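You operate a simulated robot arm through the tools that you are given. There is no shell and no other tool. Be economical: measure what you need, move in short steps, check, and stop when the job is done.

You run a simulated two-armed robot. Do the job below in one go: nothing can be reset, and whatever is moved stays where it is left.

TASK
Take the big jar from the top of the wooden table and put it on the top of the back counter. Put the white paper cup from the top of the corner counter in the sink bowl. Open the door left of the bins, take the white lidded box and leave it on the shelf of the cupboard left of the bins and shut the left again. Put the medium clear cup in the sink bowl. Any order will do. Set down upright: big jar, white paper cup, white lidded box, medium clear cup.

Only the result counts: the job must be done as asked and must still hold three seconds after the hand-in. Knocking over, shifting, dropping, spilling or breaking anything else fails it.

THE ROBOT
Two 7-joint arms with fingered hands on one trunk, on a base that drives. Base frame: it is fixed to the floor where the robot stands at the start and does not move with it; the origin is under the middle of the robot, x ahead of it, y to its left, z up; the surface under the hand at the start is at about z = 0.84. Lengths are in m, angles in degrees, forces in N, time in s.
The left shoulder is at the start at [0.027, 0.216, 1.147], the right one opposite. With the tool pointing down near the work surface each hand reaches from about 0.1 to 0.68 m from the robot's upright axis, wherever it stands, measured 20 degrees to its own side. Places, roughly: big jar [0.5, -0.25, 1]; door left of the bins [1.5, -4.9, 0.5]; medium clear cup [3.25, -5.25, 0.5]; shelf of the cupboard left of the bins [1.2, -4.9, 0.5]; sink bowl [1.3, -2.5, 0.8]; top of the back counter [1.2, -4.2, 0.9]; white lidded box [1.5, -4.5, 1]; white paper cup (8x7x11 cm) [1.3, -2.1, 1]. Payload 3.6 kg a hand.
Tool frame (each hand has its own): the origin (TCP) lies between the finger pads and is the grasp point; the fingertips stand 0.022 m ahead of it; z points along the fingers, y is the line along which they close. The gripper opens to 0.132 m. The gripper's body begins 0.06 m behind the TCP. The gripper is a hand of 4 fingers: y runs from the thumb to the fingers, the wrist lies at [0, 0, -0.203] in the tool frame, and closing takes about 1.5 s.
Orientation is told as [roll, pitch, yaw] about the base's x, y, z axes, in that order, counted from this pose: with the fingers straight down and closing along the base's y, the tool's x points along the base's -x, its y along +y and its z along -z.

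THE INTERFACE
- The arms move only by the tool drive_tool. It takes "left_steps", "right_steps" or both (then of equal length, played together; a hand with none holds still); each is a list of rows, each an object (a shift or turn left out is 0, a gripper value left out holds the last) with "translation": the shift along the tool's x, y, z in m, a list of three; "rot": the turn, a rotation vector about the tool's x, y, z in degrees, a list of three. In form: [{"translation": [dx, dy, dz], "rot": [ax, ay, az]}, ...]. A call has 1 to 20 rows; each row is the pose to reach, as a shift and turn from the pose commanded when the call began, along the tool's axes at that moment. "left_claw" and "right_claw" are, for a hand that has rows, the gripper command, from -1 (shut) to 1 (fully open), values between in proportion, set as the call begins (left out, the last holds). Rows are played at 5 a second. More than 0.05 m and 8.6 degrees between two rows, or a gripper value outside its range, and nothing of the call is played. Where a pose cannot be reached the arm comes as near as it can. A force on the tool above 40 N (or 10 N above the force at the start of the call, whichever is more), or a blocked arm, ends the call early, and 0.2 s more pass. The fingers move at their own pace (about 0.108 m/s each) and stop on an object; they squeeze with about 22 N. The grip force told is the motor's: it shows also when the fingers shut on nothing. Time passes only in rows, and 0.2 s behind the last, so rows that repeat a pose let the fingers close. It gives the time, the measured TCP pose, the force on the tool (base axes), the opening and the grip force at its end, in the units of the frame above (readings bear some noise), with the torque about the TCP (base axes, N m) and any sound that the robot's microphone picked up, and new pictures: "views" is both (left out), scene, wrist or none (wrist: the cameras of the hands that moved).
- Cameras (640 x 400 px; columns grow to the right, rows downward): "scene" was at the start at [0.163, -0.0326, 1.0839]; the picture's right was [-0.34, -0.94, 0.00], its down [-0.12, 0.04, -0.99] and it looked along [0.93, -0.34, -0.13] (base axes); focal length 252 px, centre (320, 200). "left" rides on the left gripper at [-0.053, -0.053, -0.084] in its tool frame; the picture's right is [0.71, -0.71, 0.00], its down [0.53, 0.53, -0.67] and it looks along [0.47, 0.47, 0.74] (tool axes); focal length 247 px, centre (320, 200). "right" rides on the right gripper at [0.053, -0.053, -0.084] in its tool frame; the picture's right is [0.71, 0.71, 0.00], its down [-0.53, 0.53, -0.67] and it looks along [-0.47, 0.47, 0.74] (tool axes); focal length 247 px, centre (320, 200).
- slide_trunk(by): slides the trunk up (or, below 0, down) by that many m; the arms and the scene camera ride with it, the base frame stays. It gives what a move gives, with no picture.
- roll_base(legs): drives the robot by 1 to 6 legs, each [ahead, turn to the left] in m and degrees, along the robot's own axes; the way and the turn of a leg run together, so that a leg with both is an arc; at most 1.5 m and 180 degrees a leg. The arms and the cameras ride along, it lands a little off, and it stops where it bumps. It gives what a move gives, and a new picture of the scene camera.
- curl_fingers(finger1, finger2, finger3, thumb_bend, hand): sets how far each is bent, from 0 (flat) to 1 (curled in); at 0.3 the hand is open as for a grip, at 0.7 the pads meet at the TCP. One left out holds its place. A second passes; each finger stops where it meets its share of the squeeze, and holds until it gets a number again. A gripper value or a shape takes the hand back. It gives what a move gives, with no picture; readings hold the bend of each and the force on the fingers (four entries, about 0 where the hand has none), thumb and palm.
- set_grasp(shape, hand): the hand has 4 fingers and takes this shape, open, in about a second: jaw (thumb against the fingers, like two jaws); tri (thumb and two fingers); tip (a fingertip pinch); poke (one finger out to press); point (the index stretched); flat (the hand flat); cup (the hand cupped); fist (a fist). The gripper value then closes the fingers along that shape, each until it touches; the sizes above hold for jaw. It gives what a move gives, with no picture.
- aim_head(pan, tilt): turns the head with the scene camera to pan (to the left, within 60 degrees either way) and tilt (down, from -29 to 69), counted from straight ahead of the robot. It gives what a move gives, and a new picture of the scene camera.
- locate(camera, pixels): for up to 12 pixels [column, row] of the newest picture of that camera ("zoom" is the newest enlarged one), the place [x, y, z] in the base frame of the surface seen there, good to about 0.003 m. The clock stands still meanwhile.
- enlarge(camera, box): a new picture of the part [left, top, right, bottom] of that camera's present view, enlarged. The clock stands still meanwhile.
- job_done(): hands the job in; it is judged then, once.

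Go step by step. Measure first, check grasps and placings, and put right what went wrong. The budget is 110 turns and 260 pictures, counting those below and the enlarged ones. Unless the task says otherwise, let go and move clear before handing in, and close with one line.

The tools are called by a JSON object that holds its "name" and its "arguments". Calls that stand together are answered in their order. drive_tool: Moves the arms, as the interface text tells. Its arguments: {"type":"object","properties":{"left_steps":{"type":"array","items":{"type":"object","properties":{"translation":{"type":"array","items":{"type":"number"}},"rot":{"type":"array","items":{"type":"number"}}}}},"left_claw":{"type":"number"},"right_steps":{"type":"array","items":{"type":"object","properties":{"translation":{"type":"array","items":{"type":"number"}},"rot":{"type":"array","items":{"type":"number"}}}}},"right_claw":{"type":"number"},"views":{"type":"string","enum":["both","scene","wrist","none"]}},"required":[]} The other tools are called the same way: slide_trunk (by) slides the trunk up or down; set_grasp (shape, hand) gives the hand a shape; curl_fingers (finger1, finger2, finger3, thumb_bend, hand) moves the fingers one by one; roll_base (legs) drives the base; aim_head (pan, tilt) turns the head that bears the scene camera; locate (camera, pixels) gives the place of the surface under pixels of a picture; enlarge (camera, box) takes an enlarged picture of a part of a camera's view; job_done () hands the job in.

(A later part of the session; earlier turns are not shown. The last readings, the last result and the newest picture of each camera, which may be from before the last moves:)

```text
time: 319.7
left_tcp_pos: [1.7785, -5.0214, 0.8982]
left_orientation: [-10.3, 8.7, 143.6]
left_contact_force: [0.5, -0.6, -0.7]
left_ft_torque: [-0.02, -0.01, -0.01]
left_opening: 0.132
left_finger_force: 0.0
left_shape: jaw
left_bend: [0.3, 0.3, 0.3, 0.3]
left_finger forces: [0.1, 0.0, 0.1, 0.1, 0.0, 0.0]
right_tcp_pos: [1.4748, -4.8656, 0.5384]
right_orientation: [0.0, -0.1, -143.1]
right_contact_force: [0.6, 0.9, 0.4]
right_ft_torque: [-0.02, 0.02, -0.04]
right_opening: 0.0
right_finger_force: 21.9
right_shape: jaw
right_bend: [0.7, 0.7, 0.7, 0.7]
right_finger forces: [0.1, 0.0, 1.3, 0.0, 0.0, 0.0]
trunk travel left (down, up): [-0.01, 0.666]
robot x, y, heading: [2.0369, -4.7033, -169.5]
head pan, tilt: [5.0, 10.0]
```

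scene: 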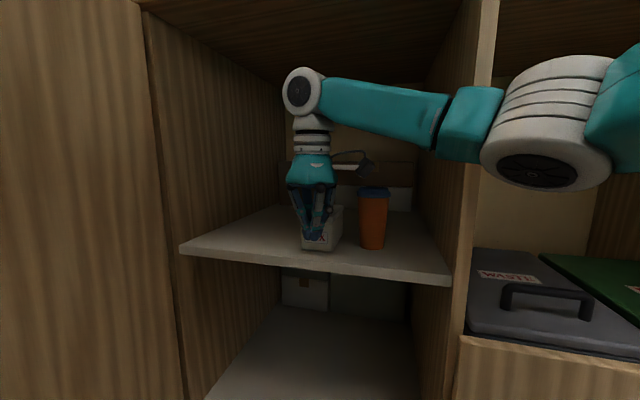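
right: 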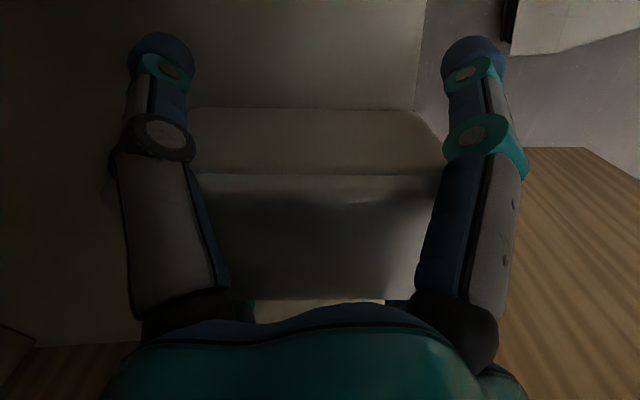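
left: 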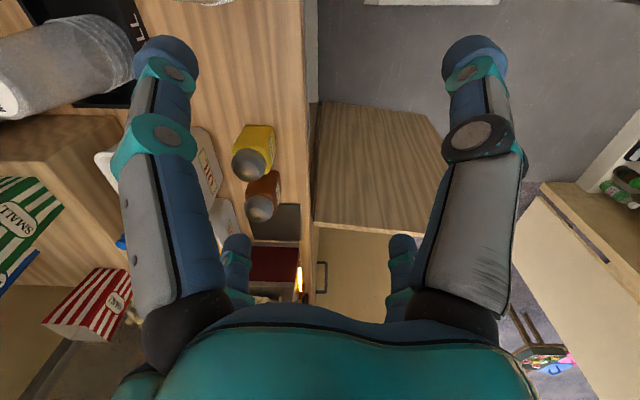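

{"name": "drive_tool", "arguments": {"right_steps": [{"translation": [0.03, 0.02, 0]}, {"translation": [0.05, 0.04, 0]}], "views": "none"}}

{"name": "roll_base", "arguments": {"legs": [[-0.3, 0]]}}

{"name": "aim_head", "arguments": {"pan": 8, "tilt": 12}}

{"name": "enlarge", "arguments": {"camera": "scene", "box": [230, 140, 470, 290]}}

```text
time: 320.3
left_tcp_pos: [1.7789, -5.0208, 0.8989]
left_orientation: [-10.3, 8.6, 143.6]
left_contact_force: [0.2, 0.6, -0.6]
left_ft_torque: [0.02, -0.01, 0.01]
left_opening: 0.132
left_finger_force: 0.1
left_shape: jaw
left_bend: [0.3, 0.3, 0.3, 0.3]
left_finger forces: [0.1, 0.1, 0.0, 0.0, 0.0, 0.1]
right_tcp_pos: [1.5367, -4.8677, 0.5392]
right_orientation: [-0.1, -0.1, -143.2]
right_contact_force: [0.1, 0.2, 0.1]
right_ft_torque: [-0.03, 0.01, 0.01]
right_opening: 0.0
right_finger_force: 22.5
right_shape: jaw
right_bend: [0.7, 0.7, 0.7, 0.7]
right_finger forces: [0.0, 0.1, 0.0, 0.1, 0.0, 0.0]
trunk travel left (down, up): [-0.01, 0.666]
robot x, y, heading: [2.0388, -4.7008, -169.6]
head pan, tilt: [5.0, 10.0]
```

```text
time: 322.4
left_tcp_pos: [2.0757, -4.9658, 0.8991]
left_orientation: [-10.3, 8.7, 143.6]
left_contact_force: [0.3, 0.2, 0.7]
left_ft_torque: [0.0, 0.0, -0.01]
left_opening: 0.132
left_finger_force: 0.1
left_shape: jaw
left_bend: [0.3, 0.3, 0.3, 0.3]
left_finger forces: [0.0, 0.1, 0.1, 0.0, 0.0, 0.0]
right_tcp_pos: [1.8334, -4.8121, 0.539]
right_orientation: [0.0, 0.0, -143.3]
right_contact_force: [0.5, -0.7, -0.5]
right_ft_torque: [0.0, 0.02, 0.02]
right_opening: 0.0
right_finger_force: 22.2
right_shape: jaw
right_bend: [0.7, 0.7, 0.7, 0.7]
right_finger forces: [0.0, 0.0, 0.0, 0.1, 0.0, 0.0]
trunk travel left (down, up): [-0.01, 0.666]
robot x, y, heading: [2.3391, -4.6496, -169.5]
head pan, tilt: [5.0, 10.0]
```

scene: 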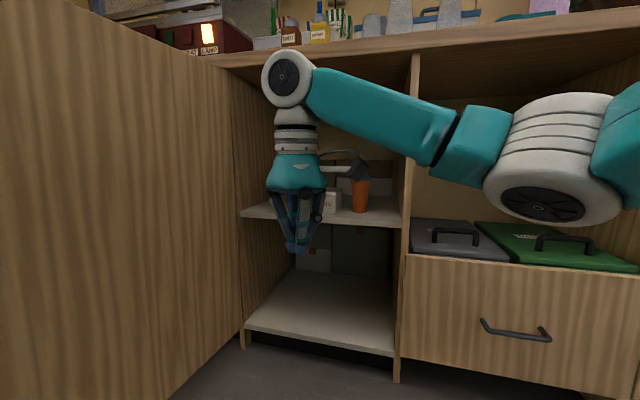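

```text
time: 323.0
left_tcp_pos: [2.0758, -4.9653, 0.8989]
left_orientation: [-10.4, 8.7, 143.5]
left_contact_force: [-0.6, 0.4, -0.8]
left_ft_torque: [0.0, -0.01, 0.0]
left_opening: 0.1323
left_finger_force: 0.1
left_shape: jaw
left_bend: [0.3, 0.3, 0.3, 0.3]
left_finger forces: [0.0, 0.0, 0.0, 0.1, 0.0, 0.0]
right_tcp_pos: [1.8335, -4.8122, 0.5394]
right_orientation: [0.0, -0.1, -143.3]
right_contact_force: [0.4, 0.3, 0.3]
right_ft_torque: [0.02, -0.02, -0.01]
right_opening: 0.0
right_finger_force: 22.3
right_shape: jaw
right_bend: [0.7, 0.7, 0.7, 0.7]
right_finger forces: [0.0, 0.1, 0.1, 0.0, 0.1, 0.0]
trunk travel left (down, up): [-0.01, 0.666]
robot x, y, heading: [2.3338, -4.6454, -169.6]
head pan, tilt: [8.0, 12.0]
```

scene: 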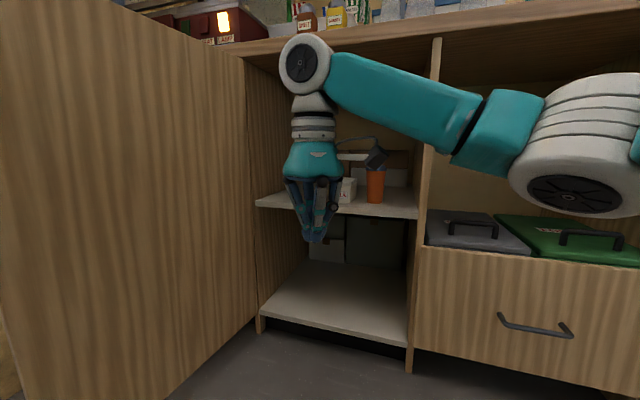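

```text
2.67 times, centred on (350, 215) of scene
```

zoom: 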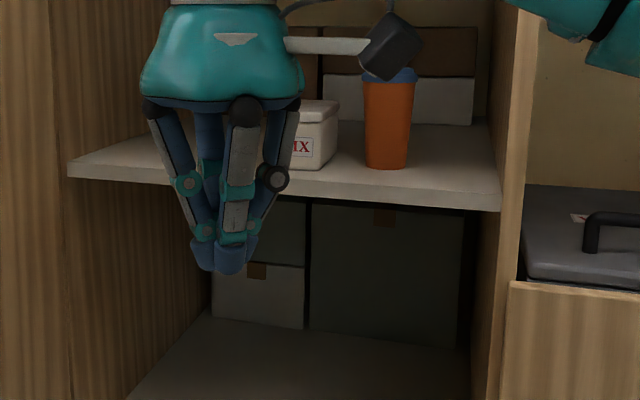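

The box stands well on the shelf. Now to shut the door: I raise the trunk, retract the right hand out of the door's path and bring the closed left hand over the door to its outer side.

{"name": "slide_trunk", "arguments": {"by": 0.25}}

{"name": "drive_tool", "arguments": {"right_steps": [{"translation": [0.03, 0, 0]}, {"translation": [0.06, 0, -0.02]}, {"translation": [0.09, -0.02, -0.04]}, {"translation": [0.12, -0.05, -0.06]}, {"translation": [0.14, -0.08, -0.08]}, {"translation": [0.16, -0.11, -0.1]}, {"translation": [0.18, -0.14, -0.12]}, {"translation": [0.2, -0.17, -0.14]}, {"translation": [0.21, -0.19, -0.15]}, {"translation": [0.21, -0.19, -0.15]}], "left_steps": [{"translation": [0.005, 0.03, 0], "rot": [-3, -2, 0]}, {"translation": [0.01, 0.06, 0], "rot": [-6, -4, 0]}, {"translation": [0.015, 0.095, 0], "rot": [-9, -6, 0]}, {"translation": [0.02, 0.13, 0], "rot": [-10.4, -8.7, 0]}, {"translation": [0.025, 0.165, 0], "rot": [-10.4, -8.7, 0]}, {"translation": [0.03, 0.2, 0], "rot": [-10.4, -8.7, 0]}, {"translation": [0.035, 0.235, 0], "rot": [-10.4, -8.7, 0]}, {"translation": [0.04, 0.27, 0], "rot": [-10.4, -8.7, 0]}, {"translation": [0.0456, 0.308, 0], "rot": [-10.4, -8.7, 0]}, {"translation": [0.0456, 0.308, 0], "rot": [-10.4, -8.7, 0]}], "left_claw": -1, "views": "none"}}

{"name": "aim_head", "arguments": {"pan": 40, "tilt": 25}}

```text
time: 325.6
left_tcp_pos: [2.12, -4.9574, 1.1767]
left_orientation: [-5.4, 4.0, 144.1]
left_contact_force: [0.1, 0.8, 0.0]
left_ft_torque: [0.0, 0.04, -0.02]
left_opening: 0.1322
left_finger_force: 0.0
left_shape: jaw
left_bend: [0.3, 0.3, 0.3, 0.3]
left_finger forces: [0.1, 0.0, 0.0, 0.1, 0.0, 0.0]
right_tcp_pos: [1.8345, -4.8119, 0.7891]
right_orientation: [0.0, 0.0, -143.3]
right_contact_force: [0.1, 0.3, 1.0]
right_ft_torque: [0.0, 0.02, 0.06]
right_opening: 0.0003
right_finger_force: 21.6
right_shape: jaw
right_bend: [0.7, 0.7, 0.7, 0.7]
right_finger forces: [0.0, 0.0, 0.0, 0.0, 0.0, 0.0]
trunk travel left (down, up): [-0.26, 0.416]
robot x, y, heading: [2.3358, -4.6467, -169.5]
head pan, tilt: [8.0, 12.0]
```

```text
time: 327.8
left_tcp_pos: [1.9776, -5.2309, 1.1508]
left_orientation: [5.2, -4.8, 144.1]
left_contact_force: [-0.5, -0.3, -0.3]
left_ft_torque: [0.02, 0.04, -0.03]
left_opening: 0.0
left_finger_force: 22.6
left_shape: jaw
left_bend: [0.7, 0.7, 0.7, 0.7]
left_finger forces: [0.0, 0.0, 0.1, 0.0, 0.1, 0.0]
right_tcp_pos: [1.8871, -4.5343, 0.94]
right_orientation: [0.0, 0.0, -143.2]
right_contact_force: [0.1, -0.4, 0.0]
right_ft_torque: [-0.04, -0.05, -0.01]
right_opening: 0.0
right_finger_force: 22.6
right_shape: jaw
right_bend: [0.7, 0.7, 0.7, 0.7]
right_finger forces: [0.1, 0.0, 0.1, 0.1, 0.1, 0.0]
trunk travel left (down, up): [-0.26, 0.416]
robot x, y, heading: [2.3355, -4.6507, -169.7]
head pan, tilt: [8.0, 12.0]
```

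```text
time: 328.8
left_tcp_pos: [1.9768, -5.2304, 1.1507]
left_orientation: [5.0, -4.8, 144.0]
left_contact_force: [-1.0, 0.1, 0.4]
left_ft_torque: [0.01, 0.03, -0.04]
left_opening: 0.0
left_finger_force: 21.8
left_shape: jaw
left_bend: [0.7, 0.7, 0.7, 0.7]
left_finger forces: [0.0, 0.0, 0.0, 0.0, 0.1, 0.0]
right_tcp_pos: [1.8864, -4.5337, 0.9386]
right_orientation: [0.1, -0.1, -143.4]
right_contact_force: [0.1, 0.8, 0.7]
right_ft_torque: [0.01, 0.01, 0.0]
right_opening: 0.0
right_finger_force: 21.6
right_shape: jaw
right_bend: [0.7, 0.7, 0.7, 0.7]
right_finger forces: [0.1, 0.0, 0.0, 0.0, 0.0, 0.0]
trunk travel left (down, up): [-0.26, 0.416]
robot x, y, heading: [2.3356, -4.6519, -169.8]
head pan, tilt: [40.0, 25.0]
```

scene: 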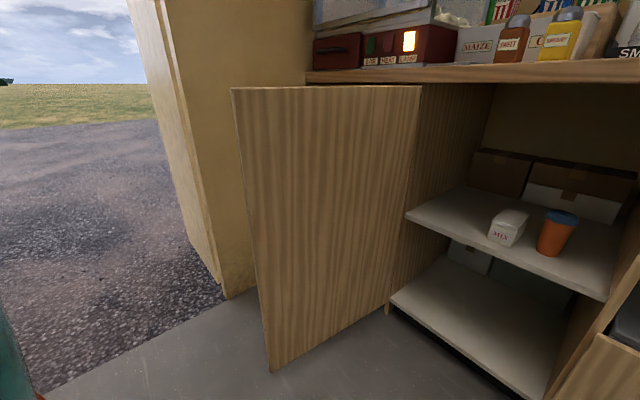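

{"name": "locate", "arguments": {"camera": "scene", "pixels": [[238, 95], [415, 92], [330, 92], [270, 365]]}}

{"name": "drive_tool", "arguments": {"left_steps": [{"translation": [-0.02, 0.02, 0], "rot": [3, 3, 0]}, {"translation": [-0.04, 0.045, 0], "rot": [5, 4.8, 0]}, {"translation": [-0.04, 0.055, 0.04], "rot": [5, 4.8, 0]}, {"translation": [-0.04, 0.055, 0.08], "rot": [5, 4.8, 0]}, {"translation": [-0.04, 0.055, 0.12], "rot": [5, 4.8, 0]}, {"translation": [-0.04, 0.055, 0.16], "rot": [5, 4.8, 0]}, {"translation": [-0.04, 0.055, 0.2], "rot": [5, 4.8, 0]}, {"translation": [-0.04, 0.055, 0.24], "rot": [5, 4.8, 0]}, {"translation": [-0.04, 0.055, 0.28], "rot": [5, 4.8, 0]}, {"translation": [-0.04, 0.055, 0.32], "rot": [5, 4.8, 0]}, {"translation": [-0.04, 0.055, 0.35], "rot": [5, 4.8, 0]}], "views": "scene"}}

```text
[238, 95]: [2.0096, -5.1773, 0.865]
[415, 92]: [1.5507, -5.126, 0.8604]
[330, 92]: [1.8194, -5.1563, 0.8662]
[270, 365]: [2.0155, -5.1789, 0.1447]
```

```text
time: 331.2
left_tcp_pos: [1.9071, -5.2504, 0.8211]
left_orientation: [0.2, 0.0, 144.3]
left_contact_force: [0.6, 0.9, -0.6]
left_ft_torque: [0.03, 0.01, 0.03]
left_opening: 0.0
left_finger_force: 21.5
left_shape: jaw
left_bend: [0.7, 0.7, 0.7, 0.7]
left_finger forces: [0.1, 0.0, 0.0, 0.0, 0.0, 0.0]
left hand out of reach, approached as far as the arm can: row 1, 2, 3, 4, 5, 6, 7, 8, 9, 10, 11
right_tcp_pos: [1.8852, -4.5344, 0.9391]
right_orientation: [-0.1, -0.1, -143.3]
right_contact_force: [0.1, -0.2, 0.3]
right_ft_torque: [0.03, -0.01, 0.0]
right_opening: 0.0
right_finger_force: 21.9
right_shape: jaw
right_bend: [0.7, 0.7, 0.7, 0.7]
right_finger forces: [0.0, 0.0, 0.1, 0.0, 0.0, 0.1]
trunk travel left (down, up): [-0.26, 0.416]
robot x, y, heading: [2.3346, -4.6494, -169.4]
head pan, tilt: [40.0, 25.0]
```

scene: 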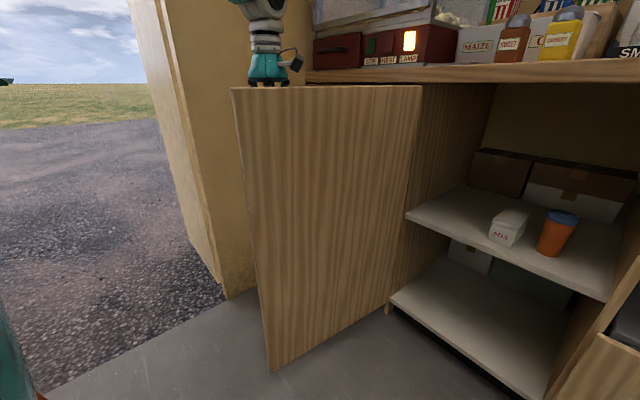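

The left hand is outside the door at [1.907,-5.25]. I sweep it along the closing arc to about 60°.

{"name": "drive_tool", "arguments": {"left_steps": [{"translation": [-0.0239, -0.0264, 0]}, {"translation": [-0.0424, -0.0624, 0]}, {"translation": [-0.056, -0.083, 0]}, {"translation": [-0.07, -0.104, 0]}, {"translation": [-0.085, -0.124, 0]}, {"translation": [-0.1007, -0.1436, 0]}, {"translation": [-0.12, -0.16, 0]}, {"translation": [-0.1396, -0.1772, 0]}, {"translation": [-0.159, -0.192, 0]}, {"translation": [-0.1787, -0.2058, 0]}, {"translation": [-0.202, -0.218, 0]}, {"translation": [-0.225, -0.2291, 0]}, {"translation": [-0.2475, -0.238, 0]}, {"translation": [-0.2702, -0.2459, 0]}, {"translation": [-0.2945, -0.251, 0]}, {"translation": [-0.3189, -0.2553, 0]}, {"translation": [-0.344, -0.258, 0]}, {"translation": [-0.369, -0.2599, 0]}], "views": "scene"}}

```text
time: 335.0
left_tcp_pos: [1.9486, -4.9764, 0.8548]
left_orientation: [0.1, -0.1, 144.3]
left_contact_force: [-0.1, -0.8, 0.0]
left_ft_torque: [0.01, 0.02, 0.0]
left_opening: 0.0002
left_finger_force: 22.6
left_shape: jaw
left_bend: [0.7, 0.7, 0.7, 0.7]
left_finger forces: [0.0, 0.0, 0.0, 0.0, 0.0, 0.0]
left hand out of reach, approached as far as the arm can: row 7, 8, 9, 10, 11, 12, 13, 14, 15, 16, 17, 18
right_tcp_pos: [1.8866, -4.5343, 0.9382]
right_orientation: [0.0, -0.2, -143.3]
right_contact_force: [0.0, -1.2, 0.2]
right_ft_torque: [-0.01, 0.01, -0.02]
right_opening: 0.0
right_finger_force: 22.0
right_shape: jaw
right_bend: [0.7, 0.7, 0.7, 0.7]
right_finger forces: [0.1, 0.1, 0.0, 0.0, 0.0, 0.1]
trunk travel left (down, up): [-0.26, 0.416]
robot x, y, heading: [2.3333, -4.6505, -169.5]
head pan, tilt: [40.0, 25.0]
```

scene: 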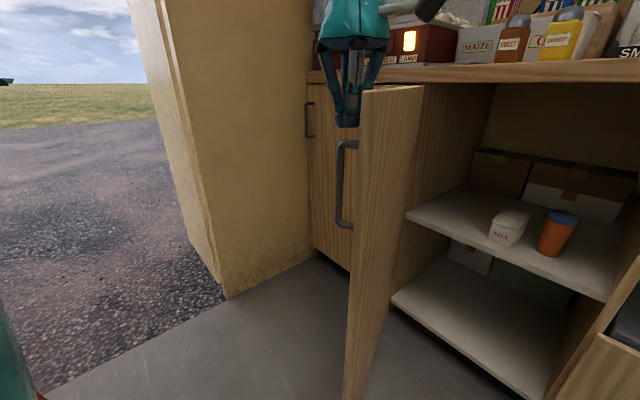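

The door is half closed. I continue the push with the base: turn right 20°, then drive forward.

{"name": "roll_base", "arguments": {"legs": [[0, -20]]}}

{"name": "roll_base", "arguments": {"legs": [[0.12, 0]]}}

{"name": "aim_head", "arguments": {"pan": 35, "tilt": 25}}

```text
time: 336.5
left_tcp_pos: [1.8658, -4.834, 0.8579]
left_orientation: [-0.1, -1.3, 124.4]
left_contact_force: [0.1, 0.4, -0.3]
left_ft_torque: [0.0, -0.01, 0.0]
left_opening: 0.0
left_finger_force: 21.9
left_shape: jaw
left_bend: [0.7, 0.7, 0.7, 0.7]
left_finger forces: [0.0, 0.1, 0.1, 0.0, 0.0, 0.0]
right_tcp_pos: [1.9549, -4.3884, 0.9391]
right_orientation: [0.0, 0.1, -163.1]
right_contact_force: [-0.5, 0.5, -0.1]
right_ft_torque: [0.02, -0.05, 0.0]
right_opening: 0.0001
right_finger_force: 21.7
right_shape: jaw
right_bend: [0.7, 0.7, 0.7, 0.7]
right_finger forces: [0.0, 0.0, 0.1, 0.1, 0.0, 0.1]
trunk travel left (down, up): [-0.26, 0.416]
robot x, y, heading: [2.3335, -4.667, 170.7]
head pan, tilt: [40.0, 25.0]
```

scene: 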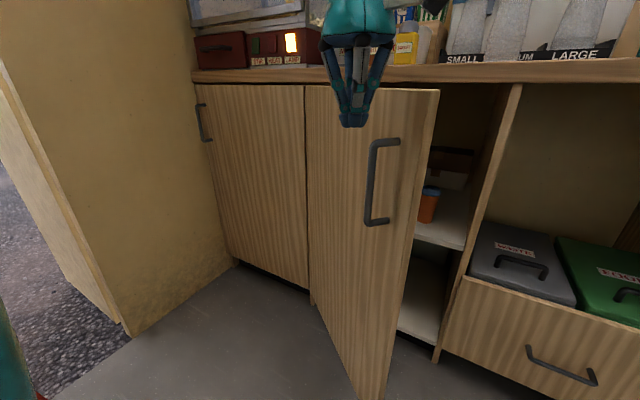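

```text
time: 337.7
left_tcp_pos: [1.7423, -4.8137, 0.8568]
left_orientation: [0.0, -1.4, 124.3]
left_contact_force: [-0.8, -0.1, -0.1]
left_ft_torque: [-0.01, 0.0, -0.01]
left_opening: 0.0001
left_finger_force: 21.7
left_shape: jaw
left_bend: [0.7, 0.7, 0.7, 0.7]
left_finger forces: [0.0, 0.0, 0.0, 0.1, 0.0, 0.1]
right_tcp_pos: [1.8326, -4.3676, 0.9386]
right_orientation: [0.0, 0.0, -163.4]
right_contact_force: [-0.2, 0.5, -0.1]
right_ft_torque: [0.0, 0.01, 0.03]
right_opening: 0.0
right_finger_force: 21.9
right_shape: jaw
right_bend: [0.7, 0.7, 0.7, 0.7]
right_finger forces: [0.0, 0.1, 0.2, 0.0, 0.0, 0.0]
trunk travel left (down, up): [-0.26, 0.416]
robot x, y, heading: [2.2098, -4.6469, 170.6]
head pan, tilt: [40.0, 25.0]
```

scene: 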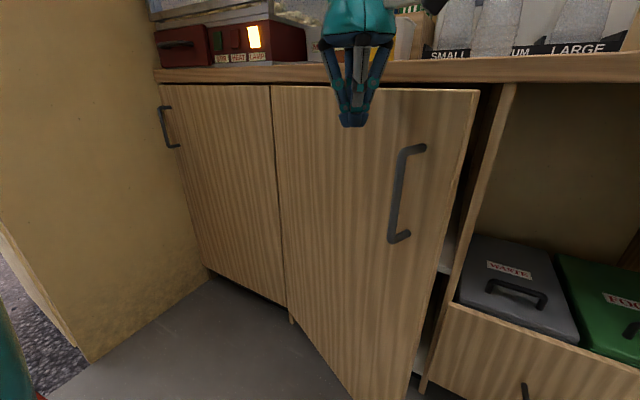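

```text
time: 338.4
left_tcp_pos: [1.7437, -4.8138, 0.859]
left_orientation: [-0.1, -1.3, 124.3]
left_contact_force: [1.1, -0.7, -0.9]
left_ft_torque: [0.03, 0.03, 0.02]
left_opening: 0.0
left_finger_force: 21.3
left_shape: jaw
left_bend: [0.7, 0.7, 0.7, 0.7]
left_finger forces: [0.0, 0.1, 0.1, 0.0, 0.1, 0.1]
right_tcp_pos: [1.8323, -4.3682, 0.9398]
right_orientation: [0.0, 0.0, -163.4]
right_contact_force: [0.1, -0.3, 0.4]
right_ft_torque: [0.03, 0.02, -0.01]
right_opening: 0.0001
right_finger_force: 22.5
right_shape: jaw
right_bend: [0.7, 0.7, 0.7, 0.7]
right_finger forces: [0.0, 0.0, 0.1, 0.0, 0.0, 0.1]
trunk travel left (down, up): [-0.26, 0.416]
robot x, y, heading: [2.2112, -4.6471, 170.9]
head pan, tilt: [35.0, 25.0]
```

scene: 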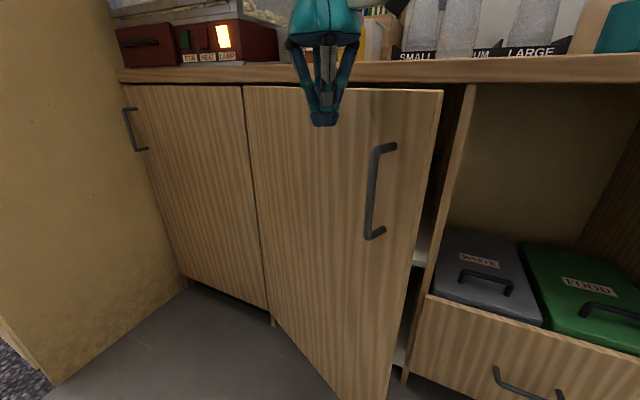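

Only ~20° remain. To spare the counter edge, I finish by pushing on the handle bar: lower the trunk 7 cm, turn right so the hand meets the bar, then drive gently forward.

{"name": "slide_trunk", "arguments": {"by": -0.07}}

{"name": "roll_base", "arguments": {"legs": [[0, -14]]}}

{"name": "aim_head", "arguments": {"pan": 40, "tilt": 20}}

{"name": "locate", "arguments": {"camera": "scene", "pixels": [[250, 90], [440, 95], [380, 170]]}}

```text
time: 339.5
left_tcp_pos: [1.7446, -4.8136, 0.7879]
left_orientation: [0.0, -1.5, 124.3]
left_contact_force: [0.9, 0.5, 0.4]
left_ft_torque: [-0.01, 0.0, 0.01]
left_opening: 0.0
left_finger_force: 22.0
left_shape: jaw
left_bend: [0.7, 0.7, 0.7, 0.7]
left_finger forces: [0.1, 0.1, 0.0, 0.0, 0.0, 0.0]
right_tcp_pos: [1.8341, -4.3676, 0.8715]
right_orientation: [-0.1, -0.1, -163.3]
right_contact_force: [0.1, -0.2, 0.4]
right_ft_torque: [0.0, -0.02, 0.02]
right_opening: 0.0
right_finger_force: 21.6
right_shape: jaw
right_bend: [0.7, 0.7, 0.7, 0.7]
right_finger forces: [0.0, 0.0, 0.1, 0.0, 0.0, 0.1]
trunk travel left (down, up): [-0.19, 0.486]
robot x, y, heading: [2.2122, -4.6463, 170.8]
head pan, tilt: [35.0, 25.0]
```

```text
time: 340.6
left_tcp_pos: [1.7155, -4.7503, 0.788]
left_orientation: [1.0, -0.3, 116.1]
left_contact_force: [-4.6, -7.9, 2.3]
left_ft_torque: [0.03, 0.06, 0.04]
left_opening: 0.0002
left_finger_force: 22.1
left_shape: jaw
left_bend: [0.7, 0.7, 0.7, 0.7]
left_finger forces: [10.0, 0.0, 0.1, 0.1, 6.8, 1.0]
right_tcp_pos: [1.8817, -4.3143, 0.8708]
right_orientation: [-0.1, 0.0, -172.5]
right_contact_force: [0.8, 0.0, 0.0]
right_ft_torque: [-0.04, -0.03, -0.03]
right_opening: 0.0001
right_finger_force: 22.0
right_shape: jaw
right_bend: [0.7, 0.7, 0.7, 0.7]
right_finger forces: [0.1, 0.1, 0.0, 0.0, 0.0, 0.0]
trunk travel left (down, up): [-0.19, 0.486]
robot x, y, heading: [2.209, -4.6547, 161.7]
head pan, tilt: [35.0, 25.0]
stopped in leg 1: the force on the tool passed its limit at 63 N (the readings are from after the stop); the commanded pose is now the measured one
```

scene: 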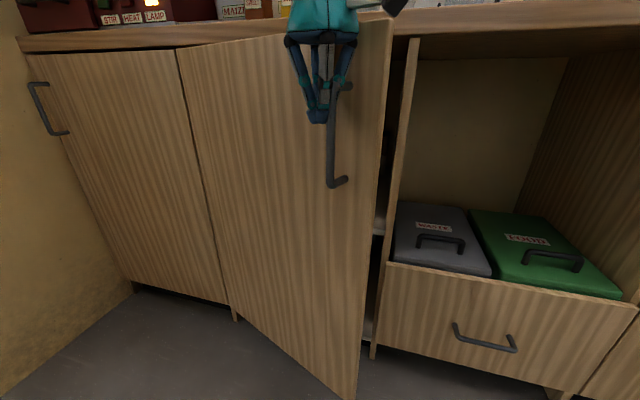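

```text
time: 341.2
left_tcp_pos: [1.7169, -4.7501, 0.7881]
left_orientation: [0.9, -0.3, 116.1]
left_contact_force: [-5.2, -10.9, 0.7]
left_ft_torque: [0.04, 0.09, 0.05]
left_opening: 0.0001
left_finger_force: 21.8
left_shape: jaw
left_bend: [0.7, 0.7, 0.7, 0.7]
left_finger forces: [12.4, 0.0, 0.0, 0.0, 8.2, 1.1]
right_tcp_pos: [1.882, -4.3143, 0.8698]
right_orientation: [0.0, 0.0, -172.5]
right_contact_force: [-0.1, 0.2, 0.3]
right_ft_torque: [0.0, -0.02, 0.0]
right_opening: 0.0001
right_finger_force: 22.7
right_shape: jaw
right_bend: [0.7, 0.7, 0.7, 0.7]
right_finger forces: [0.1, 0.1, 0.0, 0.0, 0.0, 0.0]
trunk travel left (down, up): [-0.19, 0.486]
robot x, y, heading: [2.2076, -4.6511, 161.7]
head pan, tilt: [40.0, 20.0]
```

scene: 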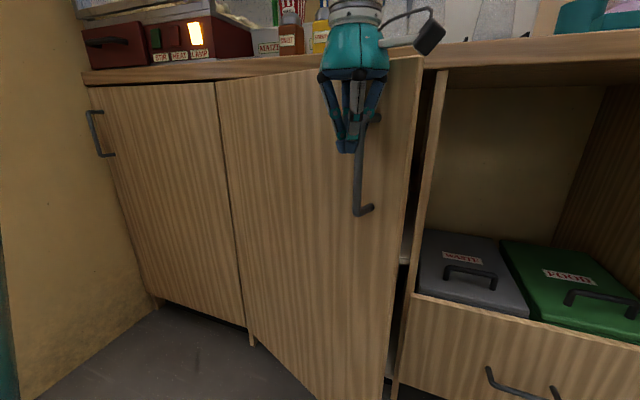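

```text
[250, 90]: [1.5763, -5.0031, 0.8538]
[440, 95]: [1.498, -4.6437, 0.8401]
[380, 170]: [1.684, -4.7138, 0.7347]
```

The hand rests between bar and door; the arc direction matches the heading, so I drive forward gently.

{"name": "roll_base", "arguments": {"legs": [[0, 2.5]]}}

{"name": "roll_base", "arguments": {"legs": [[0.07, 0]]}}

{"name": "roll_base", "arguments": {"legs": [[0.03, 3]]}}

```text
time: 342.0
left_tcp_pos: [1.7217, -4.7699, 0.7871]
left_orientation: [1.0, -0.2, 118.4]
left_contact_force: [0.0, 0.2, -0.4]
left_ft_torque: [-0.01, 0.02, -0.02]
left_opening: 0.0
left_finger_force: 22.4
left_shape: jaw
left_bend: [0.7, 0.7, 0.7, 0.7]
left_finger forces: [0.1, 0.0, 0.0, 0.0, 0.0, 0.0]
right_tcp_pos: [1.8678, -4.328, 0.8701]
right_orientation: [0.0, 0.0, -170.0]
right_contact_force: [0.1, -0.7, 0.4]
right_ft_torque: [-0.01, -0.01, 0.02]
right_opening: 0.0002
right_finger_force: 22.2
right_shape: jaw
right_bend: [0.7, 0.7, 0.7, 0.7]
right_finger forces: [0.1, 0.1, 0.1, 0.0, 0.0, 0.1]
trunk travel left (down, up): [-0.19, 0.486]
robot x, y, heading: [2.2102, -4.6503, 163.9]
head pan, tilt: [40.0, 20.0]
```

scene: 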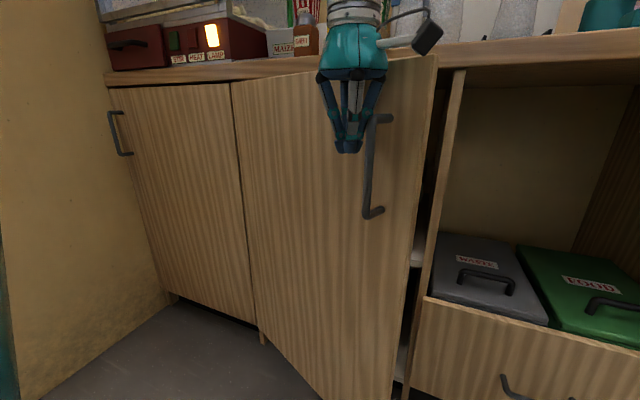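

```text
time: 343.1
left_tcp_pos: [1.6518, -4.749, 0.7891]
left_orientation: [0.9, -0.3, 118.4]
left_contact_force: [0.4, 0.5, 0.5]
left_ft_torque: [-0.05, -0.02, 0.01]
left_opening: 0.0001
left_finger_force: 21.8
left_shape: jaw
left_bend: [0.7, 0.7, 0.7, 0.7]
left_finger forces: [0.0, 0.0, 0.0, 0.1, 0.0, 0.0]
right_tcp_pos: [1.7989, -4.3074, 0.8696]
right_orientation: [0.1, 0.1, -170.1]
right_contact_force: [0.1, 0.0, -0.3]
right_ft_torque: [0.01, -0.02, 0.01]
right_opening: 0.0
right_finger_force: 22.1
right_shape: jaw
right_bend: [0.7, 0.7, 0.7, 0.7]
right_finger forces: [0.1, 0.0, 0.0, 0.0, 0.0, 0.0]
trunk travel left (down, up): [-0.19, 0.486]
robot x, y, heading: [2.1443, -4.6308, 163.8]
head pan, tilt: [40.0, 20.0]
```

scene: 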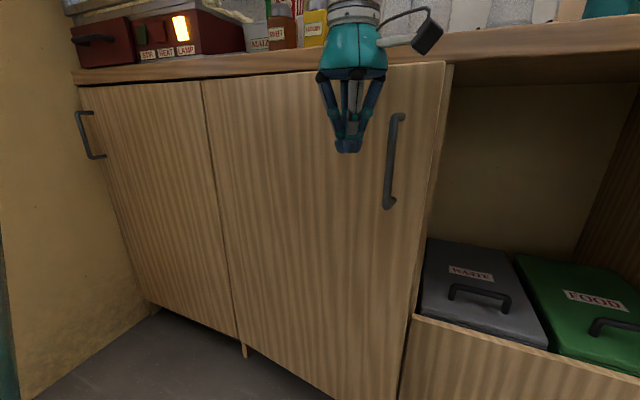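

```text
time: 343.9
left_tcp_pos: [1.6292, -4.766, 0.7902]
left_orientation: [0.8, -0.3, 121.4]
left_contact_force: [0.2, 1.3, -0.2]
left_ft_torque: [-0.03, 0.05, 0.0]
left_opening: 0.0
left_finger_force: 22.4
left_shape: jaw
left_bend: [0.7, 0.7, 0.7, 0.7]
left_finger forces: [0.0, 0.1, 0.0, 0.1, 0.0, 0.0]
right_tcp_pos: [1.7532, -4.3184, 0.8712]
right_orientation: [0.0, 0.1, -167.2]
right_contact_force: [0.2, 0.3, 1.6]
right_ft_torque: [0.01, -0.01, 0.03]
right_opening: 0.0
right_finger_force: 22.0
right_shape: jaw
right_bend: [0.7, 0.7, 0.7, 0.7]
right_finger forces: [0.1, 0.0, 0.0, 0.1, 0.0, 0.0]
trunk travel left (down, up): [-0.19, 0.486]
robot x, y, heading: [2.1165, -4.62, 167.1]
head pan, tilt: [40.0, 20.0]
```

scene: 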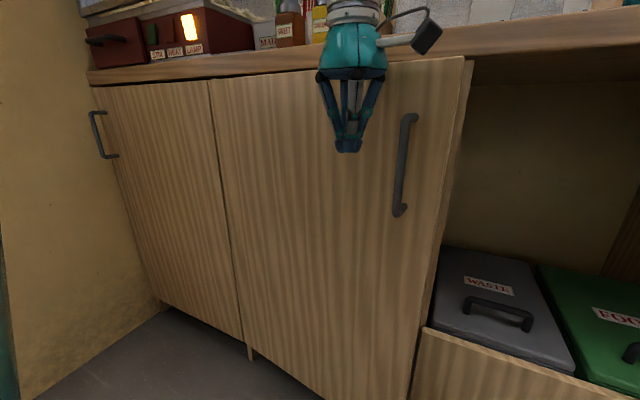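

{"name": "locate", "arguments": {"camera": "scene", "pixels": [[440, 110], [430, 250], [235, 150], [403, 165], [455, 130], [345, 150], [190, 120]]}}

{"name": "roll_base", "arguments": {"legs": [[0.04, 0]]}}

{"name": "locate", "arguments": {"camera": "scene", "pixels": [[440, 130], [430, 250], [420, 180], [250, 150]]}}

```text
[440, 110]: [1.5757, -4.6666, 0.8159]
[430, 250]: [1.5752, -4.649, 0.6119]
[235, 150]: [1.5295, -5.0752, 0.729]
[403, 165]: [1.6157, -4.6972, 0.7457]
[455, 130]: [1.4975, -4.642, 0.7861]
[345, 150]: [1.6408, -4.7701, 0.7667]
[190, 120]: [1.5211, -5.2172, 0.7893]
```

```text
time: 344.8
left_tcp_pos: [1.591, -4.7574, 0.7895]
left_orientation: [0.8, -0.4, 121.3]
left_contact_force: [-0.4, -0.1, 0.3]
left_ft_torque: [0.0, -0.02, -0.02]
left_opening: 0.0001
left_finger_force: 22.0
left_shape: jaw
left_bend: [0.7, 0.7, 0.7, 0.7]
left_finger forces: [0.0, 0.0, 0.0, 0.0, 0.0, 0.0]
right_tcp_pos: [1.7152, -4.3072, 0.8709]
right_orientation: [0.0, 0.0, -167.2]
right_contact_force: [-0.1, 0.0, -0.6]
right_ft_torque: [0.0, -0.03, 0.01]
right_opening: 0.0001
right_finger_force: 21.9
right_shape: jaw
right_bend: [0.7, 0.7, 0.7, 0.7]
right_finger forces: [0.0, 0.0, 0.0, 0.0, 0.1, 0.0]
trunk travel left (down, up): [-0.19, 0.486]
robot x, y, heading: [2.0746, -4.6155, 167.0]
head pan, tilt: [40.0, 20.0]
```

scene: 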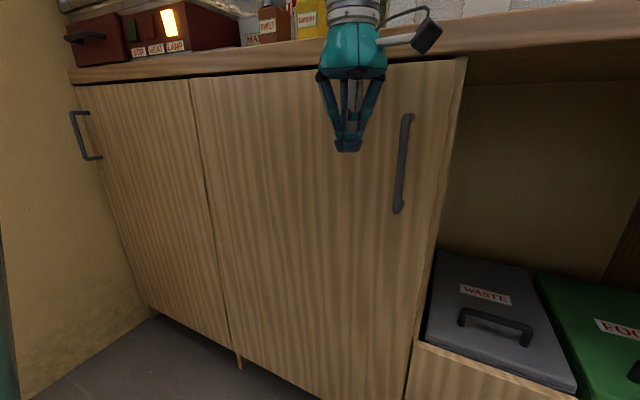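

```text
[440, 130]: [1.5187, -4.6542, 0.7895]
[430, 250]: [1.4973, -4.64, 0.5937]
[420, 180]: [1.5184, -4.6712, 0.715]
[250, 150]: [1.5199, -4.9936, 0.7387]
```

The door is shut (edge at x 1.519). I back away and turn round toward the medium clear cup under the east counter, in moderate turns.

{"name": "roll_base", "arguments": {"legs": [[-0.3, 0], [0, -38]]}}

{"name": "roll_base", "arguments": {"legs": [[-0.35, -40]]}}

{"name": "roll_base", "arguments": {"legs": [[-0.15, -40]]}}

{"name": "roll_base", "arguments": {"legs": [[0, -35]]}}

```text
time: 348.2
left_tcp_pos: [1.8725, -4.5955, 0.7906]
left_orientation: [0.7, -0.3, 94.5]
left_contact_force: [-0.7, -0.8, -0.4]
left_ft_torque: [0.01, -0.03, 0.01]
left_opening: 0.0
left_finger_force: 22.1
left_shape: jaw
left_bend: [0.7, 0.7, 0.7, 0.7]
left_finger forces: [0.0, 0.0, 0.1, 0.0, 0.0, 0.0]
right_tcp_pos: [2.1866, -4.2517, 0.8736]
right_orientation: [-0.1, -0.1, 165.9]
right_contact_force: [0.3, 1.0, 0.0]
right_ft_torque: [0.02, -0.02, -0.01]
right_opening: 0.0
right_finger_force: 22.8
right_shape: jaw
right_bend: [0.7, 0.7, 0.7, 0.7]
right_finger forces: [0.0, 0.1, 0.0, 0.0, 0.0, 0.1]
trunk travel left (down, up): [-0.19, 0.486]
robot x, y, heading: [2.3596, -4.6995, 139.9]
head pan, tilt: [40.0, 20.0]
stopped in leg 2: the robot was blocked; the commanded pose is now the measured one
```

scene: 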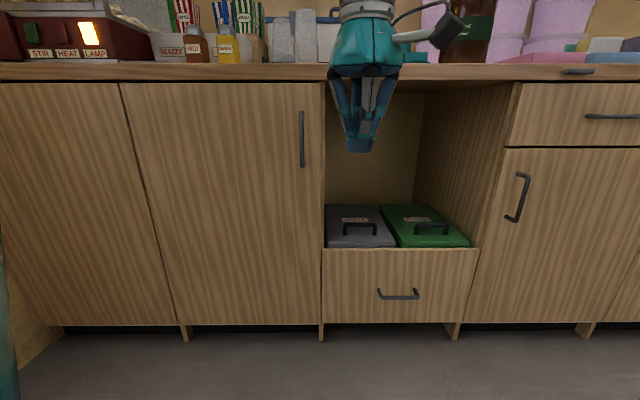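

```text
time: 349.3
left_tcp_pos: [1.9241, -4.5806, 0.8186]
left_orientation: [4.1, -2.9, 88.0]
left_contact_force: [1.2, 0.9, -0.8]
left_ft_torque: [0.01, 0.0, 0.0]
left_opening: 0.0
left_finger_force: 22.0
left_shape: jaw
left_bend: [0.7, 0.7, 0.7, 0.7]
left_finger forces: [0.1, 0.0, 0.1, 0.0, 0.1, 0.0]
right_tcp_pos: [2.2781, -4.2756, 0.8742]
right_orientation: [0.0, -0.1, 159.6]
right_contact_force: [-0.5, 0.2, -0.1]
right_ft_torque: [-0.01, -0.01, -0.06]
right_opening: 0.0001
right_finger_force: 22.4
right_shape: jaw
right_bend: [0.7, 0.7, 0.7, 0.7]
right_finger forces: [0.0, 0.0, 0.0, 0.0, 0.1, 0.0]
trunk travel left (down, up): [-0.19, 0.486]
robot x, y, heading: [2.3947, -4.7409, 134.1]
head pan, tilt: [40.0, 20.0]
stopped in leg 1: the robot was blocked; the commanded pose is now the measured one
```

scene: 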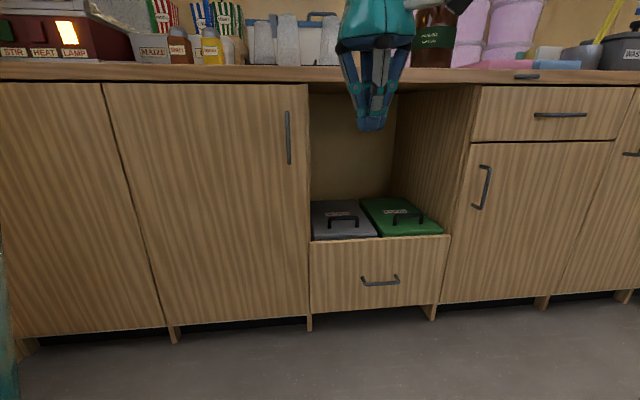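

```text
time: 350.8
left_tcp_pos: [2.0588, -4.4846, 0.8503]
left_orientation: [-10.5, -17.7, 75.8]
left_contact_force: [-0.1, 0.7, -0.1]
left_ft_torque: [-0.06, -0.01, 0.01]
left_opening: 0.0
left_finger_force: 22.1
left_shape: jaw
left_bend: [0.7, 0.7, 0.7, 0.7]
left_finger forces: [0.1, 0.1, 0.0, 0.0, 0.0, 0.0]
right_tcp_pos: [2.4624, -4.3152, 0.8775]
right_orientation: [-0.2, -0.3, 141.7]
right_contact_force: [0.0, 0.4, -0.7]
right_ft_torque: [-0.02, -0.02, 0.01]
right_opening: 0.0002
right_finger_force: 21.9
right_shape: jaw
right_bend: [0.7, 0.7, 0.7, 0.7]
right_finger forces: [0.1, 0.1, 0.1, 0.0, 0.0, 0.0]
trunk travel left (down, up): [-0.19, 0.486]
robot x, y, heading: [2.4226, -4.8047, 119.0]
head pan, tilt: [40.0, 20.0]
stopped in leg 1: the robot was blocked; the commanded pose is now the measured one
```

scene: 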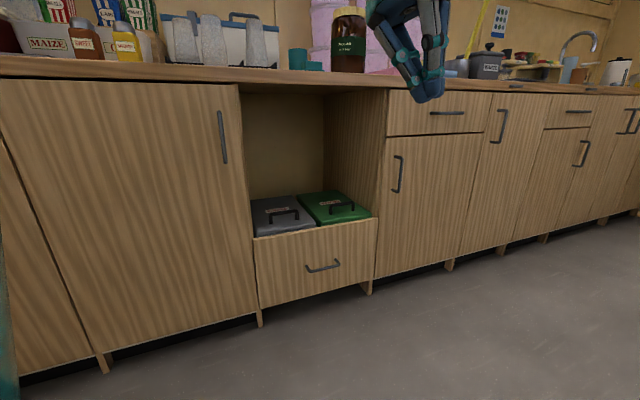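

```text
time: 352.5
left_tcp_pos: [2.2169, -4.3593, 0.8501]
left_orientation: [-10.5, -17.5, 51.5]
left_contact_force: [0.4, 0.0, -0.3]
left_ft_torque: [-0.06, 0.01, 0.02]
left_opening: 0.0
left_finger_force: 22.0
left_shape: jaw
left_bend: [0.7, 0.7, 0.7, 0.7]
left_finger forces: [0.0, 0.0, 0.0, 0.0, 0.0, 0.1]
right_tcp_pos: [2.6568, -4.3742, 0.8781]
right_orientation: [-0.2, -0.3, 117.3]
right_contact_force: [-0.1, -0.4, 0.3]
right_ft_torque: [-0.02, -0.01, 0.0]
right_opening: 0.0
right_finger_force: 21.9
right_shape: jaw
right_bend: [0.7, 0.7, 0.7, 0.7]
right_finger forces: [0.1, 0.0, 0.0, 0.1, 0.1, 0.1]
trunk travel left (down, up): [-0.19, 0.486]
robot x, y, heading: [2.4016, -4.8004, 94.1]
head pan, tilt: [40.0, 20.0]
stopped in leg 1: the robot was blocked; the commanded pose is now the measured one
```

scene: 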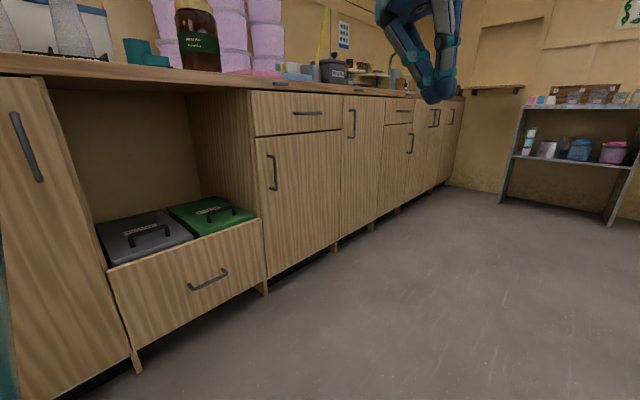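

I continue turning right toward the east shelves.

{"name": "roll_base", "arguments": {"legs": [[0, -33]]}}

{"name": "roll_base", "arguments": {"legs": [[0, -33]]}}

{"name": "aim_head", "arguments": {"pan": -55, "tilt": 15}}

```text
time: 354.4
left_tcp_pos: [2.4442, -4.3313, 0.8489]
left_orientation: [-10.9, -19.0, 21.5]
left_contact_force: [-0.6, 0.2, -1.0]
left_ft_torque: [0.01, -0.03, 0.04]
left_opening: 0.0
left_finger_force: 21.4
left_shape: jaw
left_bend: [0.7, 0.7, 0.7, 0.7]
left_finger forces: [0.0, 0.1, 0.0, 0.0, 0.1, 0.1]
right_tcp_pos: [2.8341, -4.5598, 0.8796]
right_orientation: [-0.3, -0.4, 87.4]
right_contact_force: [-0.3, 0.0, 0.1]
right_ft_torque: [0.01, -0.03, -0.01]
right_opening: 0.0
right_finger_force: 22.0
right_shape: jaw
right_bend: [0.7, 0.7, 0.7, 0.7]
right_finger forces: [0.1, 0.0, 0.1, 0.0, 0.0, 0.0]
trunk travel left (down, up): [-0.19, 0.486]
robot x, y, heading: [2.3813, -4.7934, 63.7]
head pan, tilt: [40.0, 20.0]
stopped in leg 1: the robot was blocked; the commanded pose is now the measured one
```

scene: 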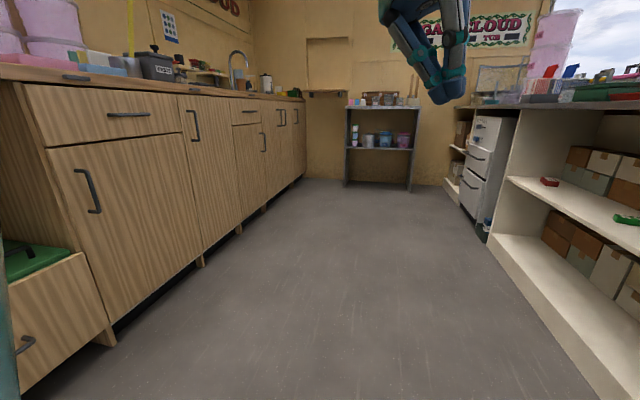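

```text
time: 356.7
left_tcp_pos: [2.6899, -4.4239, 0.9127]
left_orientation: [1.0, -25.9, -16.4]
left_contact_force: [-0.4, 0.0, -0.2]
left_ft_torque: [-0.02, -0.02, 0.0]
left_opening: 0.0
left_finger_force: 21.7
left_shape: jaw
left_bend: [0.7, 0.7, 0.7, 0.7]
left_finger forces: [0.0, 0.1, 0.0, 0.1, 0.0, 0.0]
right_tcp_pos: [2.8888, -4.853, 0.88]
right_orientation: [-0.3, -0.4, 53.8]
right_contact_force: [-0.5, 0.5, 0.0]
right_ft_torque: [-0.01, 0.0, -0.04]
right_opening: 0.0001
right_finger_force: 22.3
right_shape: jaw
right_bend: [0.7, 0.7, 0.7, 0.7]
right_finger forces: [0.1, 0.0, 0.1, 0.0, 0.0, 0.0]
trunk travel left (down, up): [-0.19, 0.486]
robot x, y, heading: [2.3641, -4.766, 30.2]
head pan, tilt: [40.0, 20.0]
stopped in leg 1: the robot was blocked; the commanded pose is now the measured one
```

scene: 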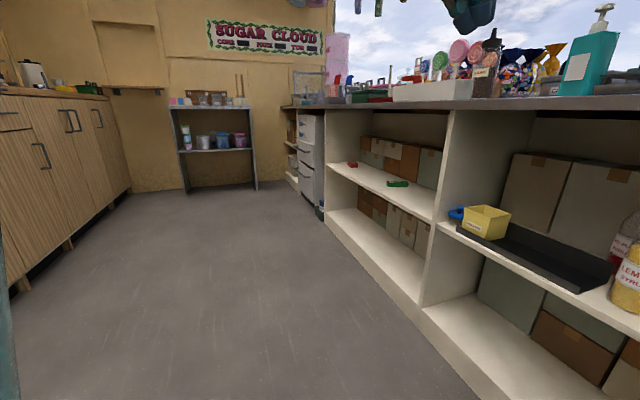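

```text
time: 358.4
left_tcp_pos: [2.6892, -4.4226, 0.9137]
left_orientation: [1.0, -25.9, -16.5]
left_contact_force: [-0.6, 0.1, 0.4]
left_ft_torque: [0.02, 0.03, 0.0]
left_opening: 0.0
left_finger_force: 22.3
left_shape: jaw
left_bend: [0.7, 0.7, 0.7, 0.7]
left_finger forces: [0.1, 0.0, 0.0, 0.0, 0.0, 0.0]
right_tcp_pos: [2.8883, -4.8511, 0.8801]
right_orientation: [-0.3, -0.4, 53.7]
right_contact_force: [0.3, 0.5, -0.3]
right_ft_torque: [0.01, -0.01, -0.02]
right_opening: 0.0
right_finger_force: 21.8
right_shape: jaw
right_bend: [0.7, 0.7, 0.7, 0.7]
right_finger forces: [0.0, 0.0, 0.1, 0.0, 0.0, 0.0]
trunk travel left (down, up): [-0.19, 0.486]
robot x, y, heading: [2.3651, -4.7674, 30.2]
head pan, tilt: [-55.0, 15.0]
```

scene: 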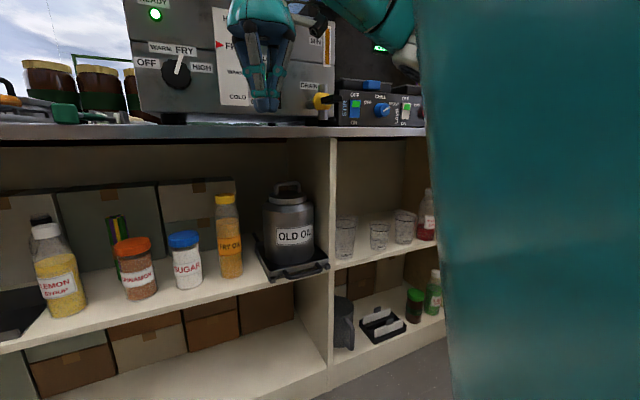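

Three clear cups stand on the shelf right of the OLD OIL can (px 345, 379, 405). I measure and zoom.

{"name": "locate", "arguments": {"camera": "scene", "pixels": [[345, 240], [345, 221], [345, 258], [379, 236], [379, 224], [379, 250], [404, 228], [404, 211], [404, 243], [337, 260], [430, 225], [330, 150]]}}

{"name": "enlarge", "arguments": {"camera": "scene", "box": [300, 180, 460, 280]}}

```text
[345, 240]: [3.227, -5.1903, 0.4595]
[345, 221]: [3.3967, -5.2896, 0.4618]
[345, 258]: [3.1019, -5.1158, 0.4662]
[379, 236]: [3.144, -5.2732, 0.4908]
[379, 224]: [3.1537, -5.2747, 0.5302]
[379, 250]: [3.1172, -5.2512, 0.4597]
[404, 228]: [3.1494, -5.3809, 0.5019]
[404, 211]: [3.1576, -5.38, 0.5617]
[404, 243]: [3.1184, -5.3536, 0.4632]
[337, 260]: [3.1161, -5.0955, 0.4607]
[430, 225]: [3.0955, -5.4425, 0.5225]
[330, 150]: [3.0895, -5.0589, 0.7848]
```

```text
4.00 times, centred on (380, 230) of scene
```

zoom: 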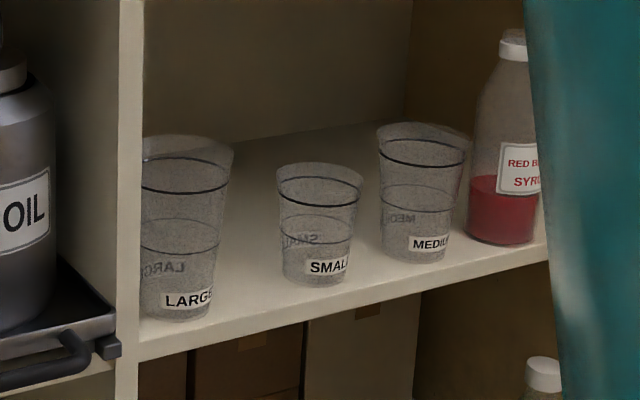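

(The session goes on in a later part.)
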